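You operate a simulated robot arm through the tools that you are given. There is no shell and no other tool.

You run a simulated robot arm. Do the job below in one go: nothing can be reset, and whatever is moved stays where it is left.

## Task
Plug the sink, fill it to the 6 litre line and put the green-stained nut in to soak.
Fine: swing the spout over the sink before the tap runs.

The check looks at the end state, three seconds after you hand in, the way a careful person would. Anything else that was tipped, shoved, dropped, spilled or broken makes it a failure.

## Robot
A 7-joint arm with a two-finger parallel gripper, fixed in place. Base frame: the origin is on the floor under the middle of its stand, x ahead of it, y to its left, z up. Lengths are in m, angles in rad, forces in N, time in s.
It reaches about 1.247 m from its shoulder. Its first joint turns from -2.304 to 2.304 rad. Payload 3.91 kg.
The tool frame sits at the grasp point between the pads (the TCP): z along the fingers, y along the line on which they close. The tips reach 0.03 m beyond it. The gripper opens to 0.11 m. The fingers are 0.02 m wide and 0.01 m thick; the gripper's body (0.048 by 0.112 m) begins 0.055 m behind the TCP.
Orientation is that of the tool frame in the base frame, as a unit quaternion [x, y, z, w]. With the fingers straight down and closing along the base's y, the tool's x points along the base's -x, its y along +y and its z along -z.

## Interface
- The arm moves only by the tool play_rows. Its argument "series" is a list of rows, each a list of 6 numbers: the shift along the base's x, y, z in m, then the turn, a rotation vector about the base's x, y, z in rad. In form: [[tx, ty, tz, ax, ay, az], ...]. A call has 1 to 20 rows; each row is the pose to reach, as a shift and turn from the pose commanded when the call began. "hand" is the finger opening in m, from 0 to 0.11, set as the call begins (left out, the last holds). Each row takes 0.2 s and may step no farther than 0.05 m and 0.15 rad from the row before; otherwise, or with a gripper value out of range, the whole call is refused. Where a pose cannot be reached the arm comes as near as it can. A force on the tool above 90 N (or 10 N above the force at the start of the call, whichever is more), or a blocked arm, ends the call early, and 0.2 s more pass. Each finger travels about 0.108 m/s and halts on what it meets, pressing with about 25 N; the grip force reading is that of the motor and also rises with nothing between the fingers. The clock runs only during rows and for 0.2 s after the last one: add rows that repeat a pose to give the fingers time. It gives the time, the measured TCP pose, the force on the tool (base axes), the opening and the grip force at its end, in the units of the frame above (readings bear some noise), with the torque about the TCP (base axes, N m) and any sound that the robot's microphone picked up.
- Cameras (640 x 400 px; columns grow to the right, rows downward): "scene" is fixed at [0.4003, 0.6513, 1.4646]; the picture's right is [0.94, 0.34, 0.00], its down [0.01, -0.02, -1.00] and it looks along [-0.34, 0.94, -0.02] (base axes); focal length 214 px, centre (320, 200). "wrist" rides on the gripper at [0.072, 0.017, -0.103] in the tool frame; the picture's right is [-0.23, 0.97, 0.00], its down [-0.76, -0.18, -0.62] and it looks along [-0.61, -0.14, 0.78] (tool axes); focal length 222 px, centre (320, 200). There is no depth. A picture from a camera that has moved, and an enlarged one, comes with that camera's place and axes in the base frame and with its lens.
- capture(camera): a new picture of that camera. It takes no simulated time.
- zoom(camera, box): a new picture of the part [left, top, right, bottom] of that camera's present view, enlarged. It takes no simulated time.
- close_job(): hands the job in; it is judged then, once.

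Places have to be worked out from the pictures, the camera data and where the tool is seen. Open the gripper and draw the arm clear of the work before you hand the job in, unless the task says otherwise.

The tools are called as a command line: name --pt "numbers of a row" for each row, then --argument value for the rest, lists and objects as JSON in quotes. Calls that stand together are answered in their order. play_rows: Moves the arm, as the interface text tells. Its arguments: {"type":"object","properties":{"series":{"type":"array"},"hand":{"type":"number"}},"required":["series"]} The other tools are called the same way: capture (camera) takes a picture; zoom (camera, box) takes an enlarged picture of a part of a camera's view; close_job () hands the job in.

At the start:

```text
time_s: 0.0
ee_pos: [0.5474, 0.2743, 1.4509]
orientation: [0.0, 1.0, 0.0, 0.0]
contact_force: [0.7, -0.2, -0.1]
moment: [0.01, 0.0, 0.03]
grip_width: 0.1101
grasp_force: 0.0
```

scene: 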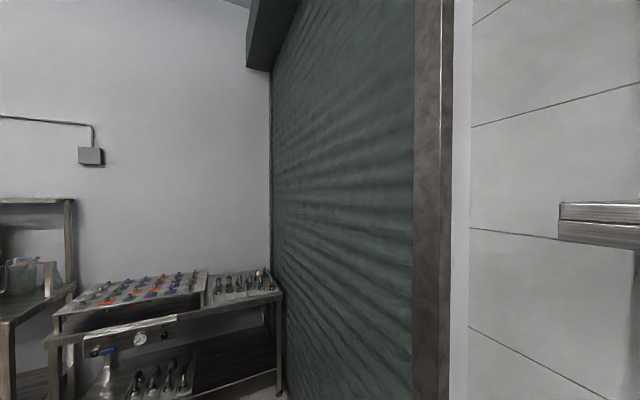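
wrist: 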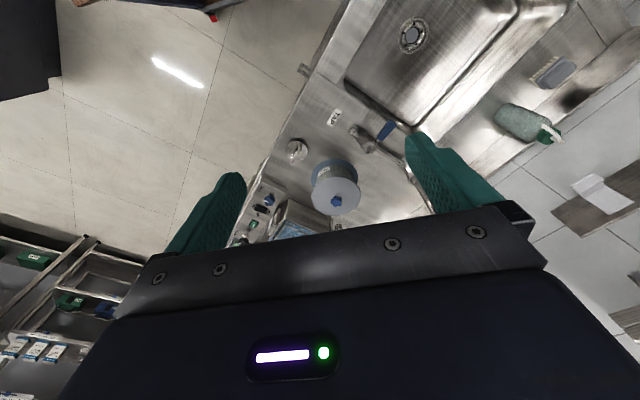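

The wrist view shows a sink at the top right and several items on a counter, while the scene camera seems to look away from the work. I'll enlarge parts of both views to identify things.

zoom --camera "wrist" --box '[220, 0, 480, 160]'

zoom --camera "wrist" --box '[220, 100, 480, 260]'

zoom --camera "wrist" --box '[440, 0, 640, 200]'

zoom --camera "scene" --box '[0, 180, 320, 400]'

zoom --camera "wrist" --box '[0, 200, 160, 400]'

```text
2.46 times, centred on (350, 80) of wrist
camera zoom: at [0.4739, 0.2926, 1.554], right [0.23, 0.97, 0.0], down [0.76, -0.18, 0.62], along [0.61, -0.14, -0.78], focal length 547 px, centre (246, 495)
```

zoom: 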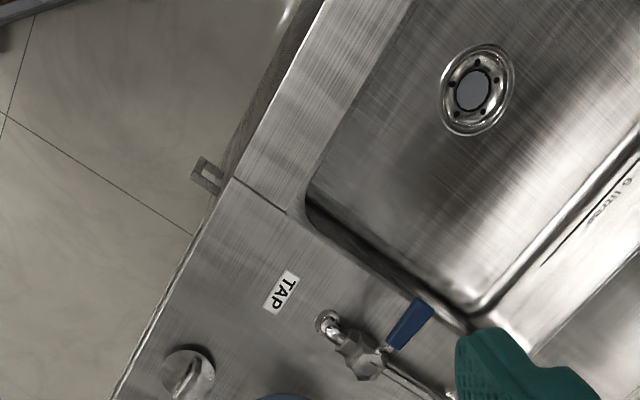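

```text
2.46 times, centred on (350, 180) of wrist
camera zoom: at [0.4739, 0.2926, 1.554], right [0.23, 0.97, 0.0], down [0.76, -0.18, 0.62], along [0.61, -0.14, -0.78], focal length 547 px, centre (246, 249)
```

zoom: 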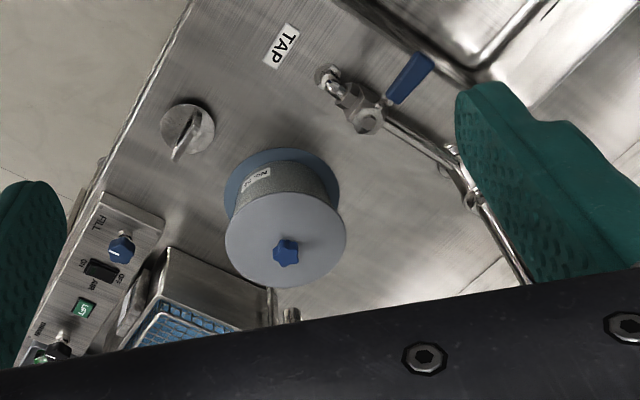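

```text
2.00 times, centred on (540, 100) of wrist
camera zoom: at [0.4739, 0.2926, 1.554], right [0.23, 0.97, 0.0], down [0.76, -0.18, 0.62], along [0.61, -0.14, -0.78], focal length 444 px, centre (-120, 400)
```

zoom: 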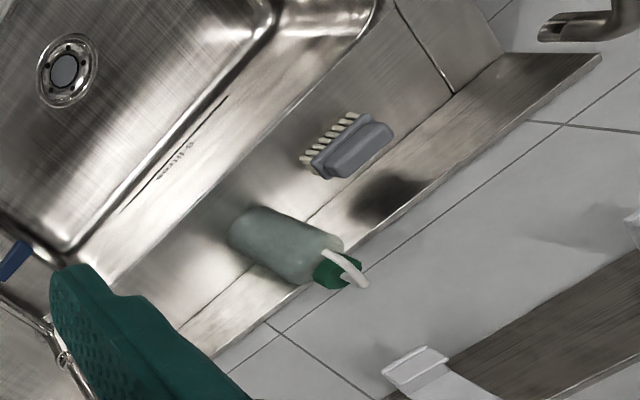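

```text
1.82 times, centred on (160, 290) of scene
camera zoom: at [0.4003, 0.6513, 1.4646], right [0.94, 0.34, 0.0], down [0.01, -0.02, -1.0], along [-0.34, 0.94, -0.02], focal length 390 px, centre (611, 36)
```

zoom: 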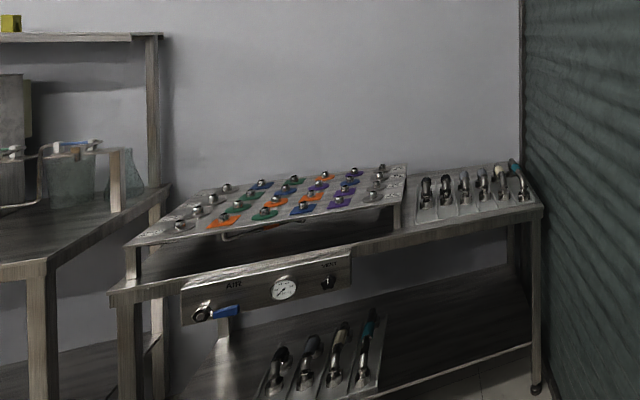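

```text
2.00 times, centred on (80, 300) of wrist
camera zoom: at [0.4739, 0.2926, 1.554], right [0.23, 0.97, 0.0], down [0.76, -0.18, 0.62], along [0.61, -0.14, -0.78], focal length 444 px, centre (800, 0)
```

zoom: 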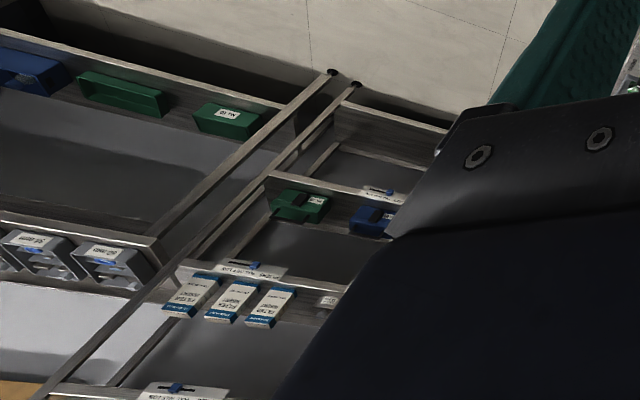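

The counter runs diagonally (about 45°) ahead-left with the sink, tap, a lever, a disc with a tab (probably the plug), and some apparatus. I'll turn the gripper toward the counter to see the rest of it.

play_rows --pt "0 0 0 0 0 0.15" --pt "0 0 0 0 0 0.3" --pt "0 0 0 0 0 0.45" --pt "0 0 0 0 0 0.6" --pt "0 0 0 0 0 0.75"

capture --camera "wrist"

```text
time_s: 1.2
ee_pos: [0.5467, 0.2754, 1.4496]
orientation: [-0.367, 0.93, 0.0, 0.0]
contact_force: [-0.2, 0.2, 0.2]
moment: [0.03, 0.02, -0.02]
grip_width: 0.1103
grasp_force: 0.1
```

```text
taken
camera wrist: at [0.4819, 0.2385, 1.5541], right [-0.5, 0.87, 0.0], down [0.68, 0.39, 0.62], along [0.54, 0.31, -0.78], focal length 222 px, centre (320, 200)
```

wrist: 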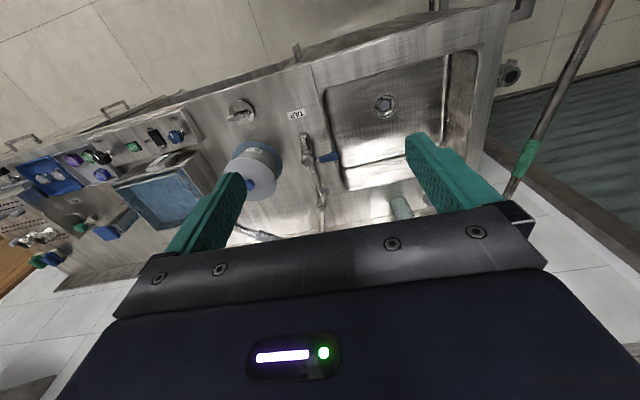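

Now the whole counter is visible: a machine panel with knobs and items on the left of the picture. I'll enlarge these regions.

zoom --camera "wrist" --box '[0, 100, 200, 290]'

zoom --camera "wrist" --box '[160, 80, 360, 250]'

zoom --camera "wrist" --box '[300, 30, 500, 230]'

```text
2.11 times, centred on (100, 195) of wrist
camera zoom: at [0.4819, 0.2385, 1.5541], right [-0.5, 0.87, 0.0], down [0.68, 0.39, 0.62], along [0.54, 0.31, -0.78], focal length 468 px, centre (783, 210)
```

zoom: 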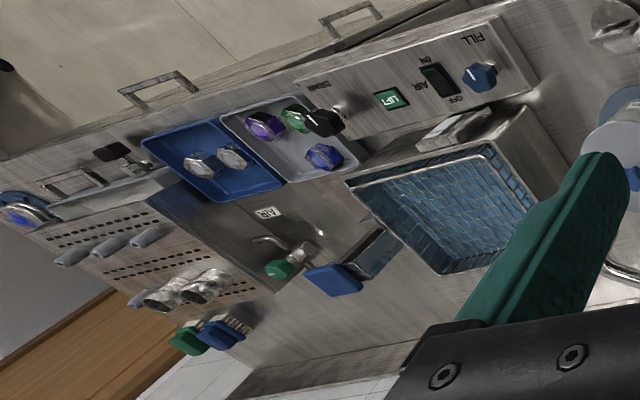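

```text
2.35 times, centred on (260, 165) of wrist
camera zoom: at [0.4819, 0.2385, 1.5541], right [-0.5, 0.87, 0.0], down [0.68, 0.39, 0.62], along [0.54, 0.31, -0.78], focal length 523 px, centre (461, 282)
```

zoom: 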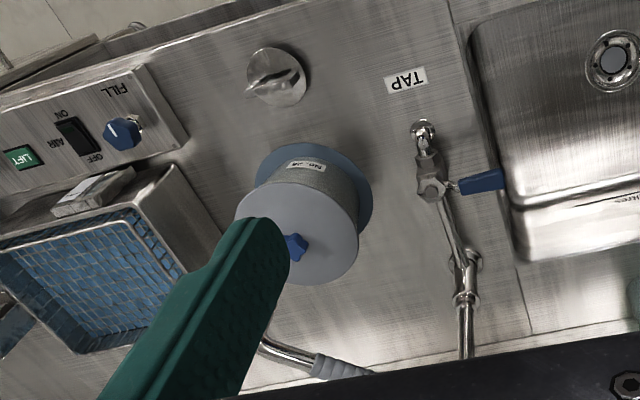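

```text
2.00 times, centred on (400, 130) of wrist
camera zoom: at [0.4819, 0.2385, 1.5541], right [-0.5, 0.87, 0.0], down [0.68, 0.39, 0.62], along [0.54, 0.31, -0.78], focal length 444 px, centre (160, 340)
```

zoom: 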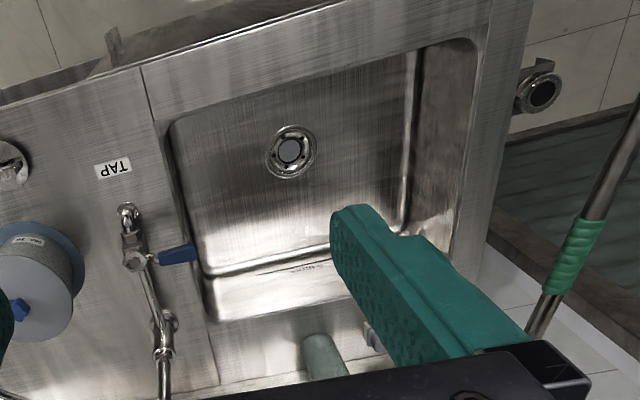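

The grey tray holds coloured hex nuts (purple, green, blue) and the blue tray plain ones; I estimate them around (1.2, -0.3), counter at z≈0.85–0.9. I move the camera high toward them for a closer look and for parallax.

play_rows --pt "0.025 -0.03 0 0 0 -0.136" --pt "0.05 -0.06 0 0 0 -0.272" --pt "0.075 -0.09 0 0 0 -0.408" --pt "0.1 -0.12 0 0 0 -0.544" --pt "0.125 -0.15 0 0 0 -0.68" --pt "0.15 -0.18 0 0 0 -0.816" --pt "0.175 -0.21 0 0 0 -0.952" --pt "0.2 -0.24 0 0 0 -1.088"

capture --camera "wrist"

```text
time_s: 3.0
ee_pos: [0.7466, 0.0341, 1.4506]
orientation: [0.169, 0.986, 0.0, 0.0]
contact_force: [-0.6, -0.7, 1.0]
moment: [-0.09, 0.01, 0.02]
grip_width: 0.11
grasp_force: 0.0
```

```text
taken
camera wrist: at [0.6831, 0.0757, 1.554], right [0.54, 0.84, 0.0], down [0.66, -0.42, 0.62], along [0.53, -0.34, -0.78], focal length 222 px, centre (320, 200)
```

wrist: 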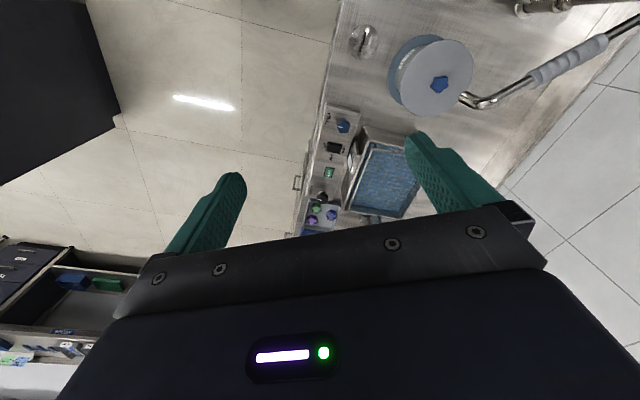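

The plug-like disc triangulates to about (0.774, 0.143, 0.89). I zoom in on the nut trays and the plug.

zoom --camera "wrist" --box '[280, 150, 400, 240]'

zoom --camera "wrist" --box '[320, 0, 440, 80]'

zoom --camera "wrist" --box '[0, 220, 130, 380]'

```text
4.44 times, centred on (340, 195) of wrist
camera zoom: at [0.6831, 0.0757, 1.554], right [0.54, 0.84, 0.0], down [0.66, -0.42, 0.62], along [0.53, -0.34, -0.78], focal length 987 px, centre (231, 222)
```

zoom: 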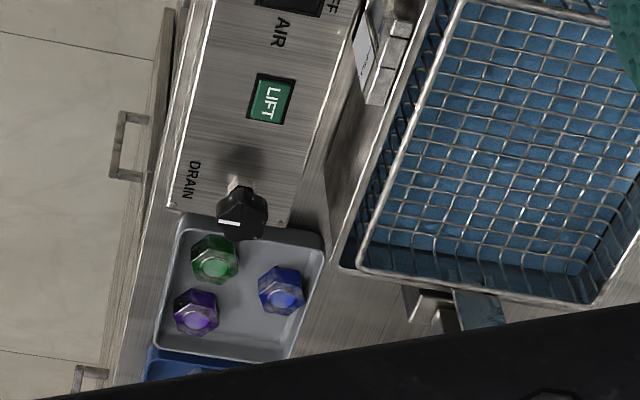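

```text
5.00 times, centred on (380, 40) of wrist
camera zoom: at [0.6831, 0.0757, 1.554], right [0.54, 0.84, 0.0], down [0.66, -0.42, 0.62], along [0.53, -0.34, -0.78], focal length 1111 px, centre (20, 1000)
```

zoom: 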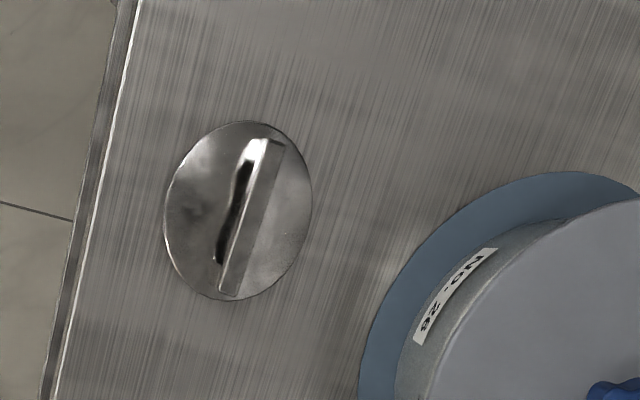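

```text
2.50 times, centred on (65, 300) of wrist
camera zoom: at [0.6831, 0.0757, 1.554], right [0.54, 0.84, 0.0], down [0.66, -0.42, 0.62], along [0.53, -0.34, -0.78], focal length 555 px, centre (958, -50)
```

zoom: 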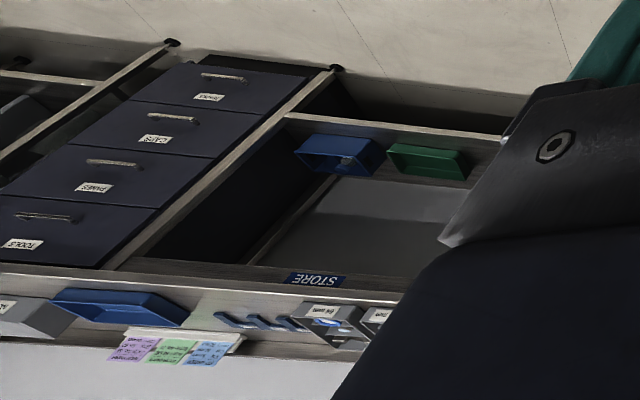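

The grey tray holds green-, purple- and blue-stained nuts, and the plug is a steel disc with a standing tab running along the counter's edge direction. Next I move back and turn the camera to see the tap and spout properly.

play_rows --pt "-0.03 0.01 0 0 0 0.14" --pt "-0.06 0.02 0 0 0 0.28" --pt "-0.09 0.03 0 0 0 0.42" --pt "-0.12 0.04 0 0 0 0.56" --pt "-0.15 0.05 0 0 0 0.7" --pt "-0.18 0.06 0 0 0 0.84" --pt "-0.21 0.07 0 0 0 0.98" --pt "-0.24 0.08 0 0 0 1.12" --pt "-0.27 0.09 0 0 0 1.26"

capture --camera "wrist"

play_rows --pt "0 0 0 0.1 -0.1 0" --pt "0 0 0 0.2 -0.2 0" --pt "0 0 0 0.3 -0.3 0"

capture --camera "wrist"

```text
time_s: 5.0
ee_pos: [0.4773, 0.1245, 1.4499]
orientation: [-0.445, 0.895, 0.0, 0.0]
contact_force: [0.1, 0.2, -0.7]
moment: [-0.01, 0.07, 0.0]
grip_width: 0.1101
grasp_force: 0.0
```

```text
taken
camera wrist: at [0.4199, 0.0785, 1.5538], right [-0.64, 0.77, 0.0], down [0.6, 0.5, 0.62], along [0.48, 0.4, -0.78], focal length 222 px, centre (320, 200)
```

wrist: 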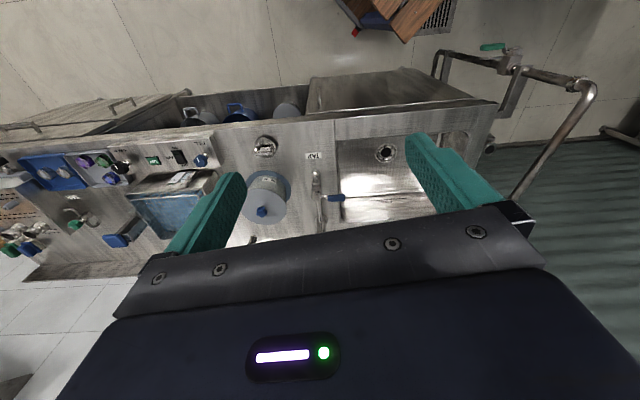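

```text
time_s: 5.8
ee_pos: [0.4769, 0.1245, 1.4507]
orientation: [-0.434, 0.876, 0.067, 0.199]
contact_force: [-0.2, 0.4, -0.3]
moment: [-0.03, 0.02, 0.01]
grip_width: 0.1099
grasp_force: 0.0
```

```text
taken
camera wrist: at [0.3938, 0.0528, 1.5141], right [-0.64, 0.76, 0.04], down [0.37, 0.27, 0.89], along [0.67, 0.59, -0.46], focal length 222 px, centre (320, 200)
```

wrist: 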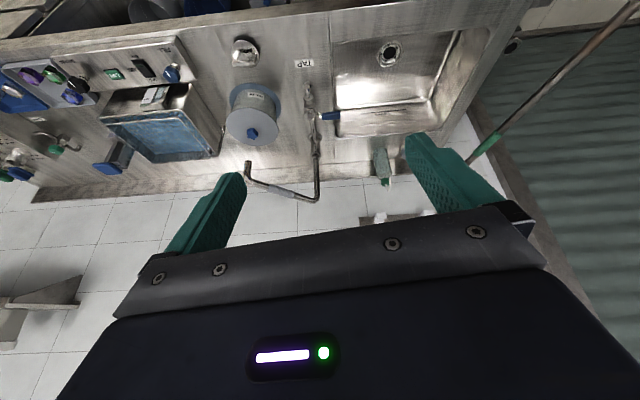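

The spout is visible now: a vertical riser behind the valve with a high horizontal arm pointing away from the sink. I zoom on it and on the sink.

zoom --camera "wrist" --box '[220, 60, 380, 220]'

zoom --camera "wrist" --box '[280, 20, 480, 160]'

zoom --camera "wrist" --box '[0, 40, 220, 190]'

```text
2.50 times, centred on (300, 140) of wrist
camera zoom: at [0.3938, 0.0528, 1.5141], right [-0.64, 0.76, 0.04], down [0.37, 0.27, 0.89], along [0.67, 0.59, -0.46], focal length 555 px, centre (370, 350)
```

zoom: 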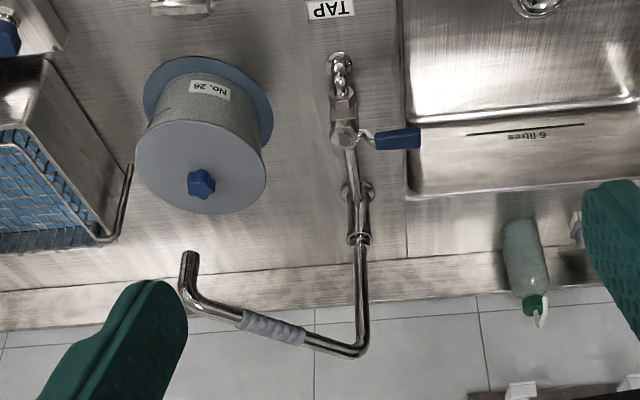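

```text
2.86 times, centred on (380, 90) of wrist
camera zoom: at [0.3938, 0.0528, 1.5141], right [-0.64, 0.76, 0.04], down [0.37, 0.27, 0.89], along [0.67, 0.59, -0.46], focal length 635 px, centre (149, 514)
```

zoom: 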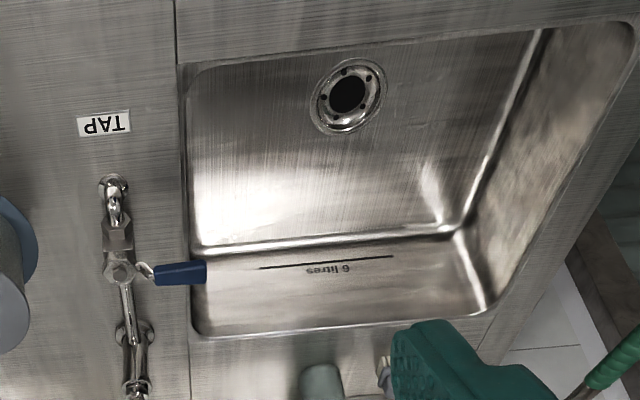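

```text
2.67 times, centred on (110, 115) of wrist
camera zoom: at [0.3938, 0.0528, 1.5141], right [-0.64, 0.76, 0.04], down [0.37, 0.27, 0.89], along [0.67, 0.59, -0.46], focal length 592 px, centre (880, 427)
```

zoom: 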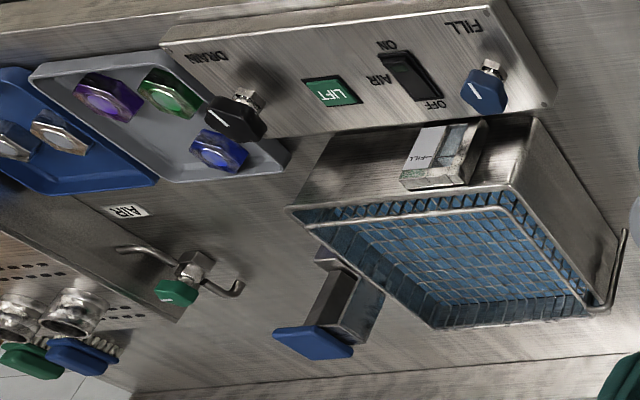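

The lever points across toward the sink, and the spout (riser near (0.89, 0.485), arm at z≈1.17) currently ends near the spool. I level the tool, then go above the plug for a close look.

play_rows --pt "0 0 0 -0.1 0.1 0" --pt "0 0 0 -0.2 0.2 0" --pt "0 0 0 -0.3 0.3 0"

play_rows --pt "0.025 0.0 -0.02 0 0 -0.142" --pt "0.05 0.0 -0.04 0 0 -0.284" --pt "0.075 0.005 -0.06 0 0 -0.426" --pt "0.1 0.005 -0.08 0 0 -0.568" --pt "0.125 0.01 -0.1 0 0 -0.71" --pt "0.15 0.01 -0.12 0 0 -0.852" --pt "0.175 0.01 -0.14 0 0 -0.994" --pt "0.2 0.015 -0.16 0 0 -1.136" --pt "0.225 0.015 -0.18 0 0 -1.278" --pt "0.25 0.015 -0.2 0 0 -1.42" --pt "0.275 0.018 -0.22 0 0 -1.562" --pt "0.297 0.018 -0.25 0 0 -1.704" --hand 0.06

capture --camera "wrist"

```text
time_s: 6.6
ee_pos: [0.4762, 0.1246, 1.4515]
orientation: [-0.444, 0.896, 0.0, 0.0]
contact_force: [-0.8, -0.4, 0.7]
moment: [0.05, -0.03, 0.01]
grip_width: 0.11
grasp_force: 0.1
```

```text
time_s: 9.2
ee_pos: [0.774, 0.1439, 1.1994]
orientation: [0.382, 0.924, 0.0, 0.0]
contact_force: [-1.0, -0.2, 0.2]
moment: [0.06, -0.04, 0.03]
grip_width: 0.0599
grasp_force: 0.0
```

```text
taken
camera wrist: at [0.7339, 0.2076, 1.3039], right [0.85, 0.53, 0.0], down [0.41, -0.66, 0.62], along [0.33, -0.53, -0.78], focal length 222 px, centre (320, 200)
```

wrist: 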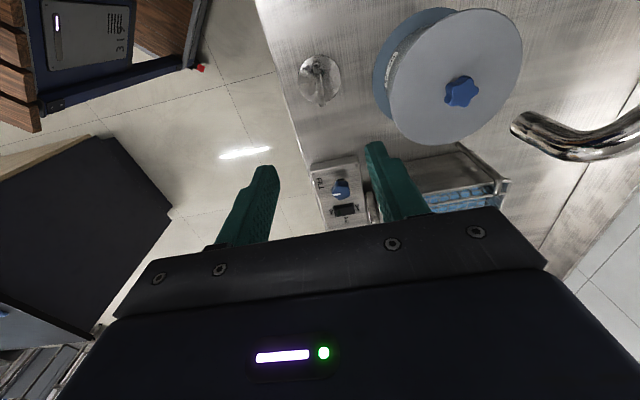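

The plug is right on the tool axis. I zoom in to see its tab's height and direction.

zoom --camera "wrist" --box '[270, 40, 370, 120]'

```text
5.00 times, centred on (320, 80) of wrist
camera zoom: at [0.7339, 0.2076, 1.3039], right [0.85, 0.53, 0.0], down [0.41, -0.66, 0.62], along [0.33, -0.53, -0.78], focal length 1111 px, centre (320, 800)
```

zoom: 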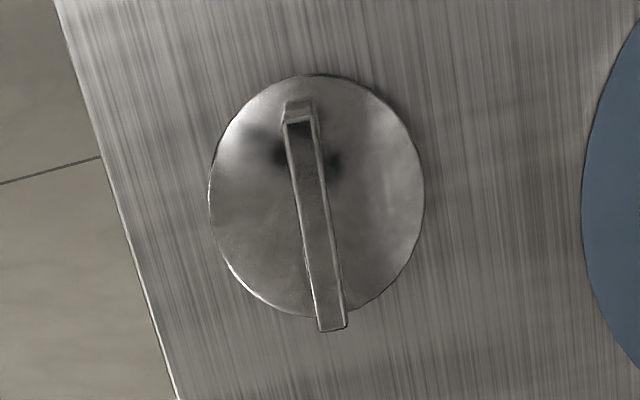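

The tab is a bar about 6 cm long, centred near (0.775, 0.140), top around z≈0.92, running at about −49°. I descend partway, aligning the fingers, and check.

play_rows --pt "0 -0.001 -0.04 0 0 -0.02" --pt "0 -0.002 -0.08 0 0 -0.04" --pt "0.001 -0.003 -0.12 0 0 -0.06" --pt "0.001 -0.004 -0.16 0 0 -0.07" --pt "0.001 -0.004 -0.2 0 0 -0.07" --pt "0.001 -0.004 -0.235 0 0 -0.07" --hand 0.06

capture --camera "wrist"

zoom --camera "wrist" --box '[220, 80, 420, 220]'

```text
time_s: 10.6
ee_pos: [0.7758, 0.1386, 0.9647]
orientation: [0.413, 0.911, 0.0, 0.001]
contact_force: [-0.1, 1.0, 0.0]
moment: [-0.01, -0.01, 0.01]
grip_width: 0.0603
grasp_force: 0.0
```

```text
taken
camera wrist: at [0.7396, 0.2052, 1.0691], right [0.88, 0.47, 0.0], down [0.37, -0.69, 0.62], along [0.29, -0.55, -0.78], focal length 222 px, centre (320, 200)
```

wrist: 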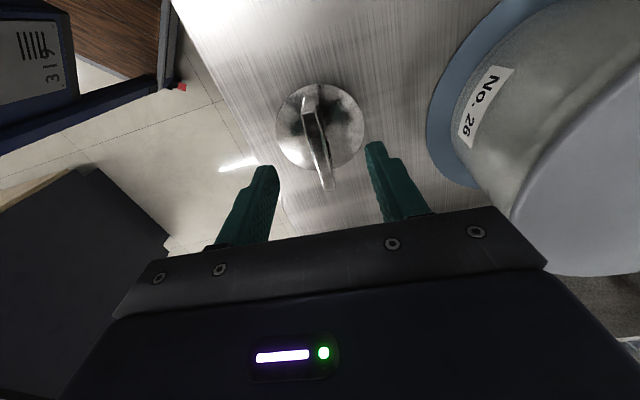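

```text
2.86 times, centred on (320, 150) of wrist
camera zoom: at [0.7396, 0.2052, 1.0691], right [0.88, 0.47, 0.0], down [0.37, -0.69, 0.62], along [0.29, -0.55, -0.78], focal length 635 px, centre (320, 343)
```

zoom: 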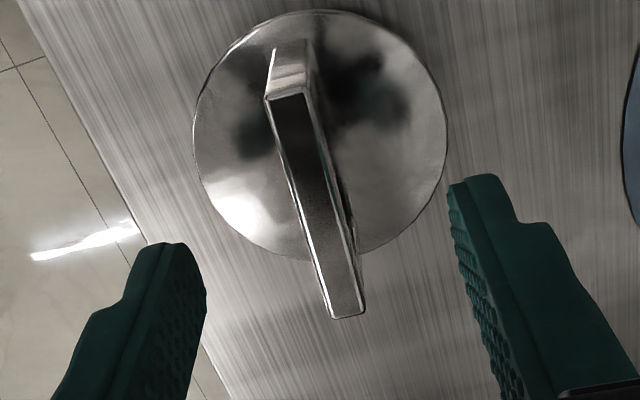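

Disc top is at z≈0.87 and the handle top at z≈0.918, centred between the fingers. I lower 5 cm and close on the handle.

play_rows --pt "0 -0.001 -0.025 0 0 0" --pt "0 -0.001 -0.05 0 0 0"

zoom --camera "wrist" --box '[220, 80, 420, 220]'

```text
time_s: 11.3
ee_pos: [0.7791, 0.1383, 0.9264]
orientation: [0.414, 0.91, 0.004, 0.005]
contact_force: [1.1, 1.4, 31.9]
moment: [-0.3, 0.62, -0.04]
grip_width: 0.06
grasp_force: 1.1
stopped in row 2: the force on the tool passed its limit at 115 N (the readings are from after the stop); the commanded pose is now the measured one
```

```text
2.86 times, centred on (320, 150) of wrist
camera zoom: at [0.7415, 0.204, 1.0297], right [0.88, 0.47, 0.01], down [0.36, -0.69, 0.62], along [0.3, -0.55, -0.78], focal length 635 px, centre (320, 343)
```

zoom: 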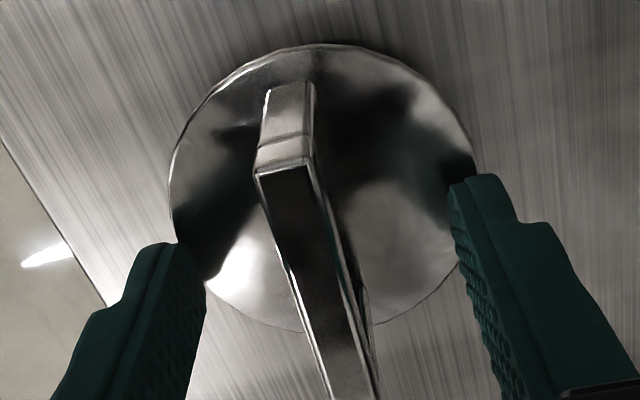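

The tips touched the disc (its top is at z≈0.896, so the handle top is ≈0.937). I back off about 8 mm, re-level, recentre on the handle and close.

play_rows --pt "-0.003 0.002 0.006 -0.003 0.012 0" --pt "-0.006 0.004 0.009 -0.003 0.012 0" --pt "-0.006 0.004 0.009 -0.003 0.012 0"

play_rows --pt "0 0 0 0 0 0" --pt "0 0 0 0 0 0" --pt "0 0 0 0 0 0" --pt "0 0 0 0 0 0" --hand 0.0

zoom --camera "wrist" --box '[220, 80, 420, 220]'

```text
time_s: 12.1
ee_pos: [0.7714, 0.1415, 0.9317]
orientation: [0.414, 0.91, -0.001, -0.003]
contact_force: [0.3, -0.2, -0.1]
moment: [0.01, -0.01, -0.02]
grip_width: 0.0602
grasp_force: 0.1
```

```text
time_s: 13.1
ee_pos: [0.7717, 0.1419, 0.9313]
orientation: [0.414, 0.91, -0.001, -0.002]
contact_force: [-1.4, -0.8, -0.7]
moment: [0.03, -0.02, 0.0]
grip_width: 0.01
grasp_force: 24.6
```

```text
2.86 times, centred on (320, 150) of wrist
camera zoom: at [0.7364, 0.208, 1.0363], right [0.88, 0.47, 0.0], down [0.37, -0.69, 0.62], along [0.29, -0.55, -0.78], focal length 635 px, centre (320, 343)
```

zoom: 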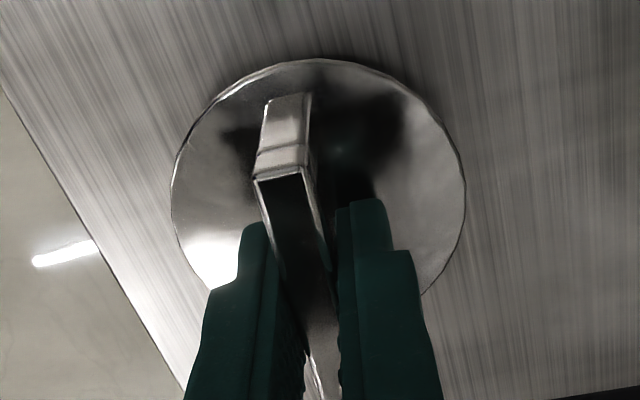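

The handle is gripped (opening 0.010, 24.6 N). I lift the plug straight up, then check it.

play_rows --pt "0 0 0.02 0 0 0" --pt "0 0 0.05 0 0 0" --pt "0 0 0.09 0 0 0" --pt "-0.01 0 0.13 0 0 0" --pt "-0.03 0.01 0.17 0 0 0"

capture --camera "wrist"

```text
time_s: 14.3
ee_pos: [0.7418, 0.1507, 1.1011]
orientation: [0.414, 0.91, -0.001, -0.003]
contact_force: [1.0, 0.1, -0.4]
moment: [-0.01, 0.02, -0.02]
grip_width: 0.0
grasp_force: 24.3
```

```text
taken
camera wrist: at [0.7071, 0.2189, 1.2061], right [0.88, 0.47, -0.01], down [0.37, -0.69, 0.62], along [0.29, -0.55, -0.78], focal length 222 px, centre (320, 200)
```

wrist: 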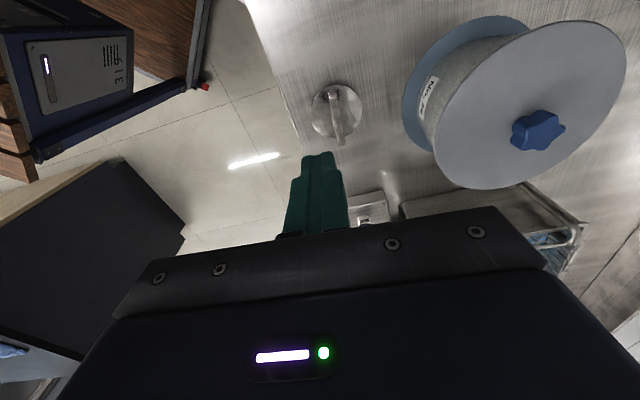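

The gripper is empty – the plug slipped out and remains on the counter. I zoom in to see how it sits.

zoom --camera "wrist" --box '[280, 50, 400, 160]'

```text
3.64 times, centred on (340, 105) of wrist
camera zoom: at [0.7071, 0.2189, 1.2061], right [0.88, 0.47, -0.01], down [0.37, -0.69, 0.62], along [0.29, -0.55, -0.78], focal length 808 px, centre (247, 546)
```

zoom: 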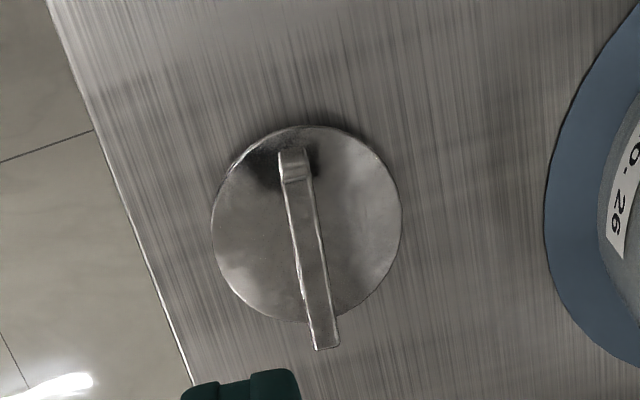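

The plug is undisturbed on the counter (disc centre ≈(0.770, 0.146), handle ≈(0.769, 0.1455)). I return with the fingers slightly open, a touch lower, and will lift more gently this time.

play_rows --pt "0.01 -0.002 -0.03 0 0 0" --pt "0.02 -0.004 -0.07 0 0 0" --pt "0.0275 -0.0055 -0.11 0 0 0" --pt "0.0275 -0.0055 -0.14 0 0 0" --pt "0.0275 -0.0055 -0.16 0 0 0" --pt "0.0275 -0.0055 -0.172 0 0 0" --pt "0.0275 -0.0055 -0.172 0 0 0" --hand 0.045

zoom --camera "wrist" --box '[220, 80, 420, 220]'

play_rows --pt "0 0 0 0 0 0" --pt "0 0 0 0 0 0" --pt "0 0 0 0 0 0" --pt "0 0 0 0 0 0" --hand 0.0

zoom --camera "wrist" --box '[220, 80, 420, 220]'

```text
time_s: 15.9
ee_pos: [0.7692, 0.1459, 0.9302]
orientation: [0.414, 0.91, -0.001, -0.002]
contact_force: [-0.8, 0.5, 0.9]
moment: [-0.03, 0.0, -0.01]
grip_width: 0.0448
grasp_force: 0.0
```

```text
2.86 times, centred on (320, 150) of wrist
camera zoom: at [0.7337, 0.2125, 1.0345], right [0.88, 0.47, 0.0], down [0.37, -0.69, 0.62], along [0.29, -0.55, -0.78], focal length 635 px, centre (320, 343)
```

zoom: 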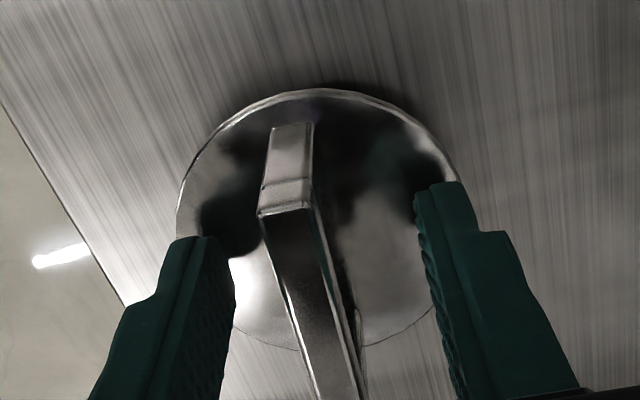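

```text
time_s: 16.9
ee_pos: [0.7691, 0.1463, 0.9312]
orientation: [0.414, 0.91, 0.0, -0.002]
contact_force: [-1.0, -0.2, 0.6]
moment: [0.04, 0.01, -0.03]
grip_width: 0.0094
grasp_force: 25.0
```

```text
2.86 times, centred on (320, 150) of wrist
camera zoom: at [0.7338, 0.2126, 1.0346], right [0.88, 0.47, 0.0], down [0.37, -0.69, 0.62], along [0.29, -0.55, -0.78], focal length 635 px, centre (320, 343)
```

zoom: 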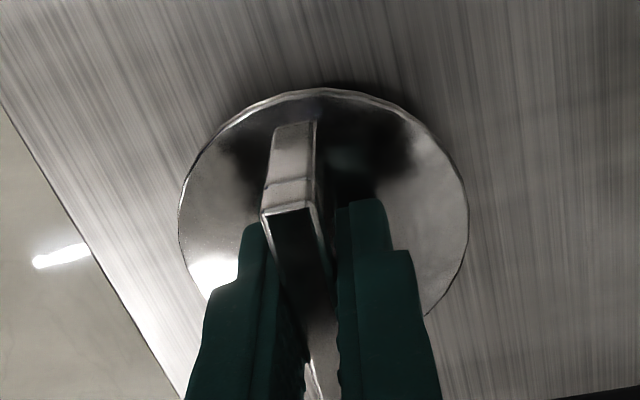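

Gripped again (opening 0.0094, 25 N). Now I lift very gently, a few millimetres per row, and check.

play_rows --pt "0 0 0.001 0 0 0" --pt "0 0 0.002 0 0 0" --pt "0 0 0.004 0 0 0" --pt "0 0 0.006 0 0 0" --pt "0 0 0.008 0 0 0" --pt "0 0 0.01 0 0 0"

zoom --camera "wrist" --box '[220, 80, 420, 220]'

```text
time_s: 18.3
ee_pos: [0.7682, 0.146, 0.9411]
orientation: [0.414, 0.91, -0.001, -0.002]
contact_force: [-1.3, 0.3, -1.2]
moment: [0.02, -0.01, -0.03]
grip_width: 0.0097
grasp_force: 24.9
```

```text
2.86 times, centred on (320, 150) of wrist
camera zoom: at [0.7336, 0.2128, 1.0441], right [0.88, 0.47, 0.0], down [0.37, -0.69, 0.62], along [0.29, -0.55, -0.78], focal length 635 px, centre (320, 343)
```

zoom: 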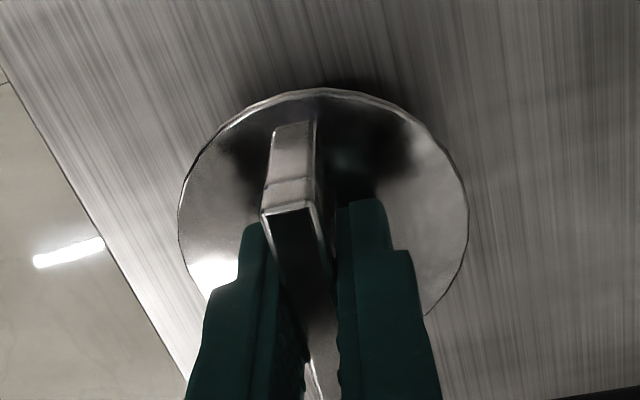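

The plug now rises with the gripper (weight ≈1 N). I keep lifting smoothly and slowly.

play_rows --pt "0 0 0.002 0 0 0" --pt "0 0 0.005 0 0 0" --pt "0 0 0.009 0 0 0" --pt "0 0 0.014 0 0 0" --pt "0 0 0.019 0 0 0" --pt "0 0 0.024 0 0 0" --pt "0 0 0.029 0 0 0" --pt "0 0 0.034 0 0 0" --pt "0 0 0.039 0 0 0" --pt "0 0 0.044 0 0 0" --pt "0 0 0.048 0 0 0" --pt "0 0 0.05 0 0 0"

capture --camera "wrist"

```text
time_s: 20.9
ee_pos: [0.7676, 0.1456, 0.9902]
orientation: [0.414, 0.91, 0.0, -0.003]
contact_force: [-0.3, 0.3, -1.4]
moment: [-0.02, 0.01, 0.03]
grip_width: 0.0092
grasp_force: 25.2
```

```text
taken
camera wrist: at [0.7337, 0.2126, 1.0941], right [0.88, 0.47, 0.0], down [0.37, -0.69, 0.62], along [0.29, -0.55, -0.78], focal length 222 px, centre (320, 200)
```

wrist: 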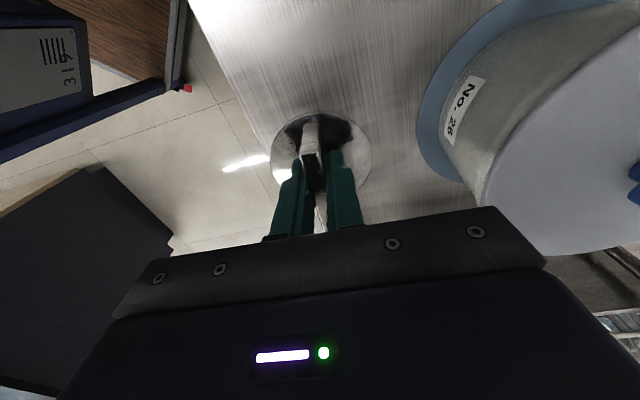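

Held securely at z≈0.99. I carry it smoothly along the front of the counter toward the sink, turning the tool to face the back wall on the way.

play_rows --pt "-0.003 0.0038 0.0008 0 0 0.018" --pt "-0.0079 0.0101 0.002 0 0 0.047" --pt "-0.0145 0.0185 0.0037 0 0 0.087" --pt "-0.0229 0.0293 0.0059 0 0 0.137" --pt "-0.0328 0.0419 0.0084 0 0 0.196" --pt "-0.0437 0.0558 0.0112 0 0 0.262" --pt "-0.0546 0.0698 0.014 0 0 0.327" --pt "-0.0655 0.0838 0.0168 0 0 0.393" --pt "-0.0764 0.0977 0.0196 0 0 0.458" --pt "-0.0874 0.1117 0.0224 0 0 0.524" --pt "-0.0983 0.1256 0.0252 0 0 0.589" --pt "-0.1092 0.1396 0.028 0 0 0.654" --pt "-0.119 0.1522 0.0305 0 0 0.713" --pt "-0.1275 0.163 0.0327 0 0 0.764" --pt "-0.1335 0.1707 0.0342 0 0 0.8" --pt "-0.1365 0.1745 0.035 0 0 0.818"

capture --camera "wrist"

```text
time_s: 24.3
ee_pos: [0.6332, 0.3211, 1.0252]
orientation: [0.017, 1.0, -0.002, -0.001]
contact_force: [-0.3, -0.2, -1.9]
moment: [0.02, -0.02, 0.01]
grip_width: 0.0097
grasp_force: 24.8
```

```text
taken
camera wrist: at [0.5596, 0.3415, 1.1291], right [0.26, 0.97, 0.0], down [0.76, -0.2, 0.62], along [0.6, -0.17, -0.78], focal length 222 px, centre (320, 200)
```

wrist: 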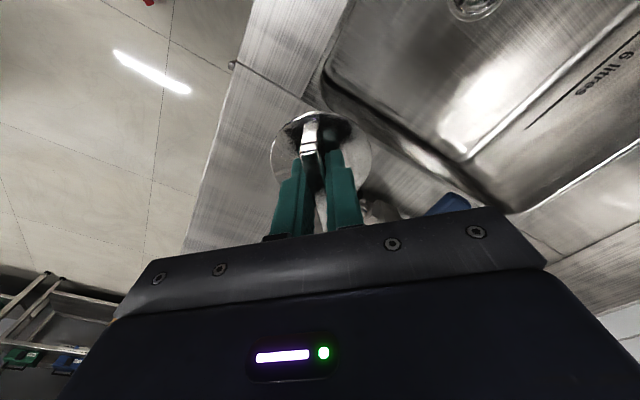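

Still held. I continue the second half of the carry to over the front part of the sink.

play_rows --pt "-0.003 0.0038 0.0008 0 0 0.018" --pt "-0.0079 0.0101 0.002 0 0 0.047" --pt "-0.0145 0.0185 0.0037 0 0 0.087" --pt "-0.0229 0.0293 0.0059 0 0 0.137" --pt "-0.0328 0.0419 0.0084 0 0 0.196" --pt "-0.0437 0.0558 0.0112 0 0 0.262" --pt "-0.0546 0.0698 0.014 0 0 0.327" --pt "-0.0655 0.0838 0.0168 0 0 0.393" --pt "-0.0764 0.0977 0.0196 0 0 0.458" --pt "-0.0874 0.1117 0.0224 0 0 0.524" --pt "-0.0983 0.1256 0.0252 0 0 0.589" --pt "-0.1092 0.1396 0.028 0 0 0.654" --pt "-0.119 0.1522 0.0305 0 0 0.713" --pt "-0.1275 0.163 0.0327 0 0 0.764" --pt "-0.1335 0.1707 0.0342 0 0 0.8" --pt "-0.1365 0.1745 0.035 0 0 0.818"

capture --camera "wrist"

zoom --camera "wrist" --box '[220, 0, 460, 200]'

```text
time_s: 27.7
ee_pos: [0.4963, 0.4954, 1.06]
orientation: [-0.382, 0.924, -0.002, -0.001]
contact_force: [0.0, 0.4, -0.7]
moment: [0.02, 0.02, 0.0]
grip_width: 0.0095
grasp_force: 25.0
```

```text
taken
camera wrist: at [0.432, 0.4577, 1.1642], right [-0.53, 0.85, 0.0], down [0.67, 0.41, 0.62], along [0.53, 0.32, -0.78], focal length 222 px, centre (320, 200)
```

wrist: 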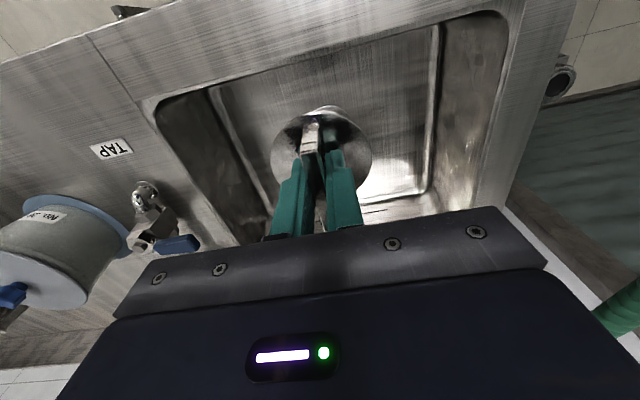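

```text
2.00 times, centred on (340, 100) of wrist
camera zoom: at [0.432, 0.4577, 1.1642], right [-0.53, 0.85, 0.0], down [0.67, 0.41, 0.62], along [0.53, 0.32, -0.78], focal length 444 px, centre (280, 400)
```

zoom: 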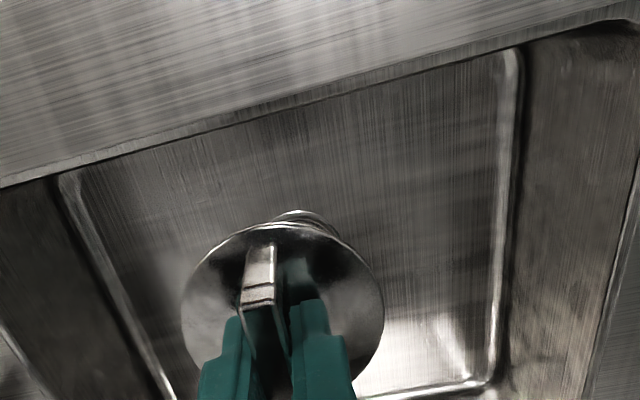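

The plug hides the drain from the camera; moving about 7 cm toward the back should uncover it.

play_rows --pt "0.003 0.003 0 0 0 0" --pt "0.009 0.009 0 0 0 0" --pt "0.018 0.018 0 0 0 0" --pt "0.028 0.028 0 0 0 0" --pt "0.038 0.038 0 0 0 0" --pt "0.046 0.046 0 0 0 0" --pt "0.05 0.05 0 0 0 0"

capture --camera "wrist"

zoom --camera "wrist" --box '[240, 0, 420, 160]'

```text
time_s: 29.3
ee_pos: [0.5467, 0.5438, 1.0603]
orientation: [-0.381, 0.925, -0.003, -0.001]
contact_force: [0.1, -0.4, -0.6]
moment: [0.02, 0.02, 0.01]
grip_width: 0.0097
grasp_force: 25.1
```

```text
taken
camera wrist: at [0.4821, 0.5075, 1.1644], right [-0.53, 0.85, 0.0], down [0.67, 0.41, 0.62], along [0.53, 0.32, -0.78], focal length 222 px, centre (320, 200)
```

wrist: 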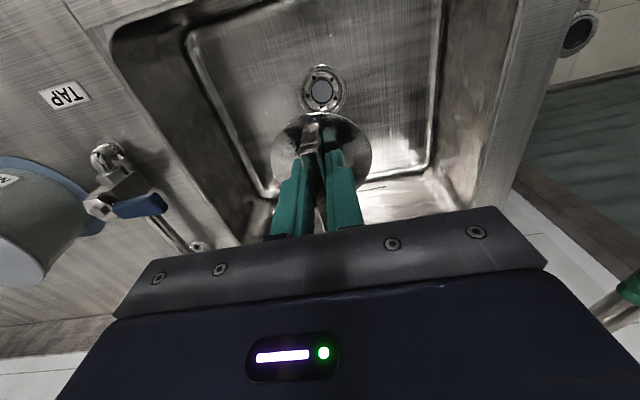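

```text
2.50 times, centred on (330, 80) of wrist
camera zoom: at [0.4821, 0.5075, 1.1644], right [-0.53, 0.85, 0.0], down [0.67, 0.41, 0.62], along [0.53, 0.32, -0.78], focal length 555 px, centre (295, 500)
```

zoom: 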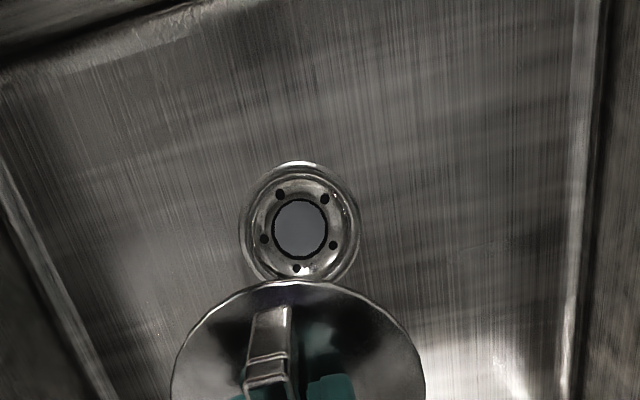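

The drain is just ahead of the tool axis, around (0.562, 0.560), z≈0.72. I lower 10 cm with the plug and re-measure.

play_rows --pt "0 0 -0.003 0 0 0" --pt "0 0 -0.009 0 0 0" --pt "0 0 -0.018 0 0 0" --pt "0 0 -0.03 0 0 0" --pt "0 0 -0.044 0 0 0" --pt "0 0 -0.058 0 0 0" --pt "0 0 -0.072 0 0 0" --pt "0 0 -0.086 0 0 0" --pt "0 0 -0.096 0 0 0" --pt "0 0 -0.1 0 0 0"

capture --camera "wrist"

zoom --camera "wrist" --box '[240, 0, 420, 160]'

```text
time_s: 31.5
ee_pos: [0.5458, 0.5448, 0.9594]
orientation: [-0.381, 0.924, -0.002, 0.0]
contact_force: [0.3, -0.7, -1.0]
moment: [-0.02, -0.03, -0.01]
grip_width: 0.0095
grasp_force: 24.9
```

```text
taken
camera wrist: at [0.482, 0.5074, 1.0639], right [-0.53, 0.85, 0.0], down [0.67, 0.41, 0.62], along [0.53, 0.32, -0.78], focal length 222 px, centre (320, 200)
```

wrist: 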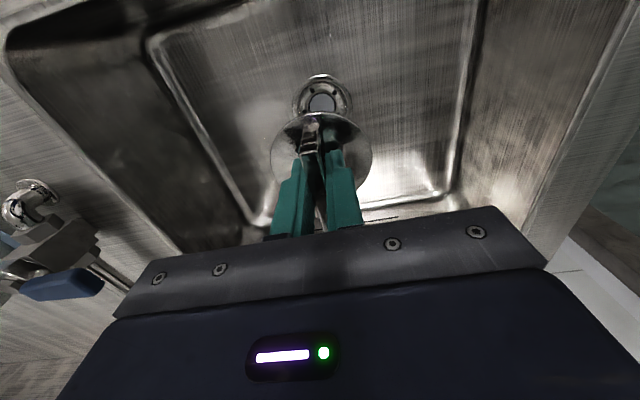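

```text
2.50 times, centred on (330, 80) of wrist
camera zoom: at [0.482, 0.5074, 1.0639], right [-0.53, 0.85, 0.0], down [0.67, 0.41, 0.62], along [0.53, 0.32, -0.78], focal length 555 px, centre (295, 500)
```

zoom: 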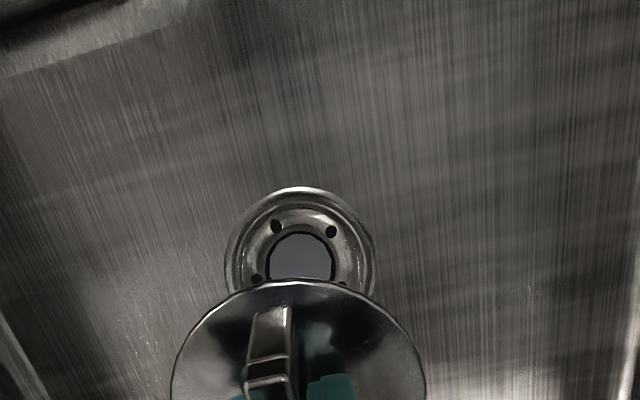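

The drain centre triangulates to (0.565, 0.562), z≈0.713. I zoom on the held plug to measure where its disc sits relative to the tool axis.

zoom --camera "wrist" --box '[260, 60, 380, 200]'

```text
2.86 times, centred on (320, 130) of wrist
camera zoom: at [0.482, 0.5074, 1.0639], right [-0.53, 0.85, 0.0], down [0.67, 0.41, 0.62], along [0.53, 0.32, -0.78], focal length 635 px, centre (320, 400)
```

zoom: 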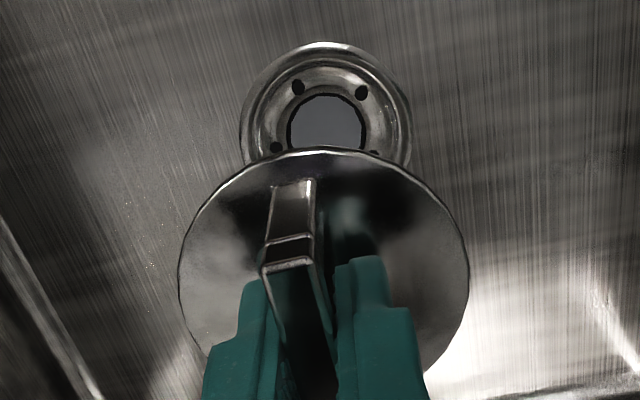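

The disc centre sits about 3 mm ahead of the tool axis, so the tool should be at about (0.563, 0.560). I move over the drain and descend slowly to just above it.

play_rows --pt "0.003 0.003 -0.003 0 0 0" --pt "0.009 0.008 -0.01 0 0 0" --pt "0.014 0.0125 -0.02 0 0 0" --pt "0.017 0.0152 -0.032 0 0 0" --pt "0.017 0.0152 -0.046 0 0 0" --pt "0.017 0.0152 -0.06 0 0 0" --pt "0.017 0.0152 -0.074 0 0 0" --pt "0.017 0.0152 -0.088 0 0 0" --pt "0.017 0.0152 -0.102 0 0 0" --pt "0.017 0.0152 -0.116 0 0 0" --pt "0.017 0.0152 -0.13 0 0 0" --pt "0.017 0.0152 -0.144 0 0 0" --pt "0.017 0.0152 -0.156 0 0 0" --pt "0.017 0.0152 -0.166 0 0 0" --pt "0.017 0.0152 -0.172 0 0 0" --pt "0.017 0.0152 -0.174 0 0 0"

capture --camera "wrist"

zoom --camera "wrist" --box '[220, 60, 420, 220]'

```text
time_s: 34.9
ee_pos: [0.5628, 0.5602, 0.786]
orientation: [-0.382, 0.924, -0.001, 0.0]
contact_force: [0.4, 0.0, -0.6]
moment: [0.02, -0.01, 0.01]
grip_width: 0.0096
grasp_force: 25.4
```

```text
taken
camera wrist: at [0.4988, 0.5227, 0.8902], right [-0.53, 0.85, 0.0], down [0.67, 0.41, 0.62], along [0.53, 0.32, -0.78], focal length 222 px, centre (320, 200)
```

wrist: 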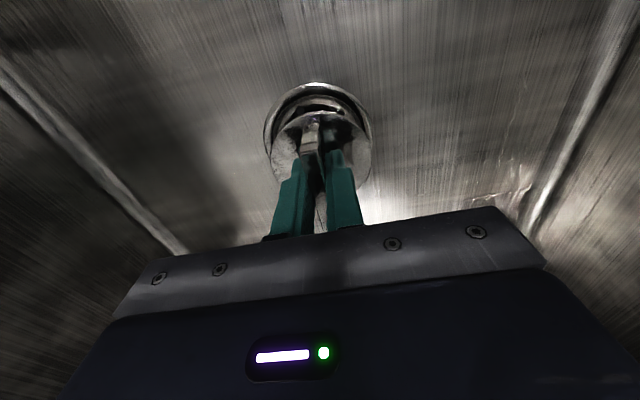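

```text
2.50 times, centred on (320, 140) of wrist
camera zoom: at [0.4988, 0.5227, 0.8902], right [-0.53, 0.85, 0.0], down [0.67, 0.41, 0.62], along [0.53, 0.32, -0.78], focal length 555 px, centre (320, 350)
```

zoom: 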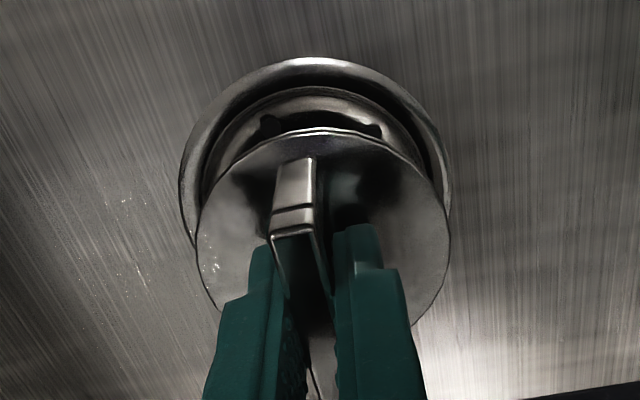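

The flange ring is visible around the plug: plug needs to shift about +4 mm in x to be concentric. I correct and lower in small steps, watching the force.

play_rows --pt "0.002 0 0 0 0 0" --pt "0.004 0 -0.002 0 0 0" --pt "0.004 0 -0.006 0 0 0" --pt "0.004 0 -0.011 0 0 0" --pt "0.004 0 -0.016 0 0 0" --pt "0.004 0 -0.019 0 0 0" --pt "0.004 0 -0.02 0 0 0"

zoom --camera "wrist" --box '[220, 60, 420, 220]'

```text
time_s: 36.5
ee_pos: [0.5675, 0.56, 0.7661]
orientation: [-0.381, 0.925, -0.002, 0.0]
contact_force: [0.5, 0.3, -1.8]
moment: [-0.02, -0.01, 0.03]
grip_width: 0.0095
grasp_force: 25.0
```

```text
2.50 times, centred on (320, 140) of wrist
camera zoom: at [0.5028, 0.5224, 0.8703], right [-0.53, 0.85, 0.0], down [0.67, 0.41, 0.62], along [0.53, 0.32, -0.78], focal length 555 px, centre (320, 350)
```

zoom: 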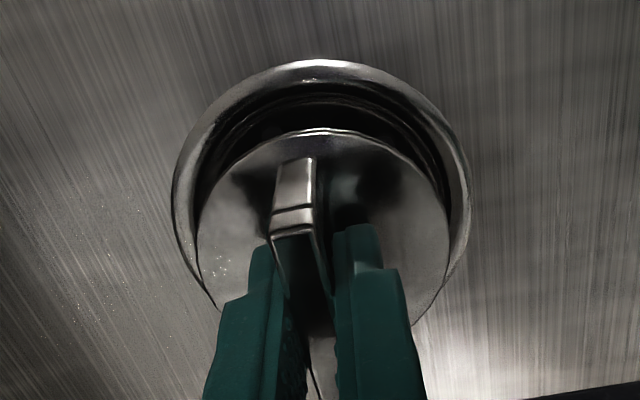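

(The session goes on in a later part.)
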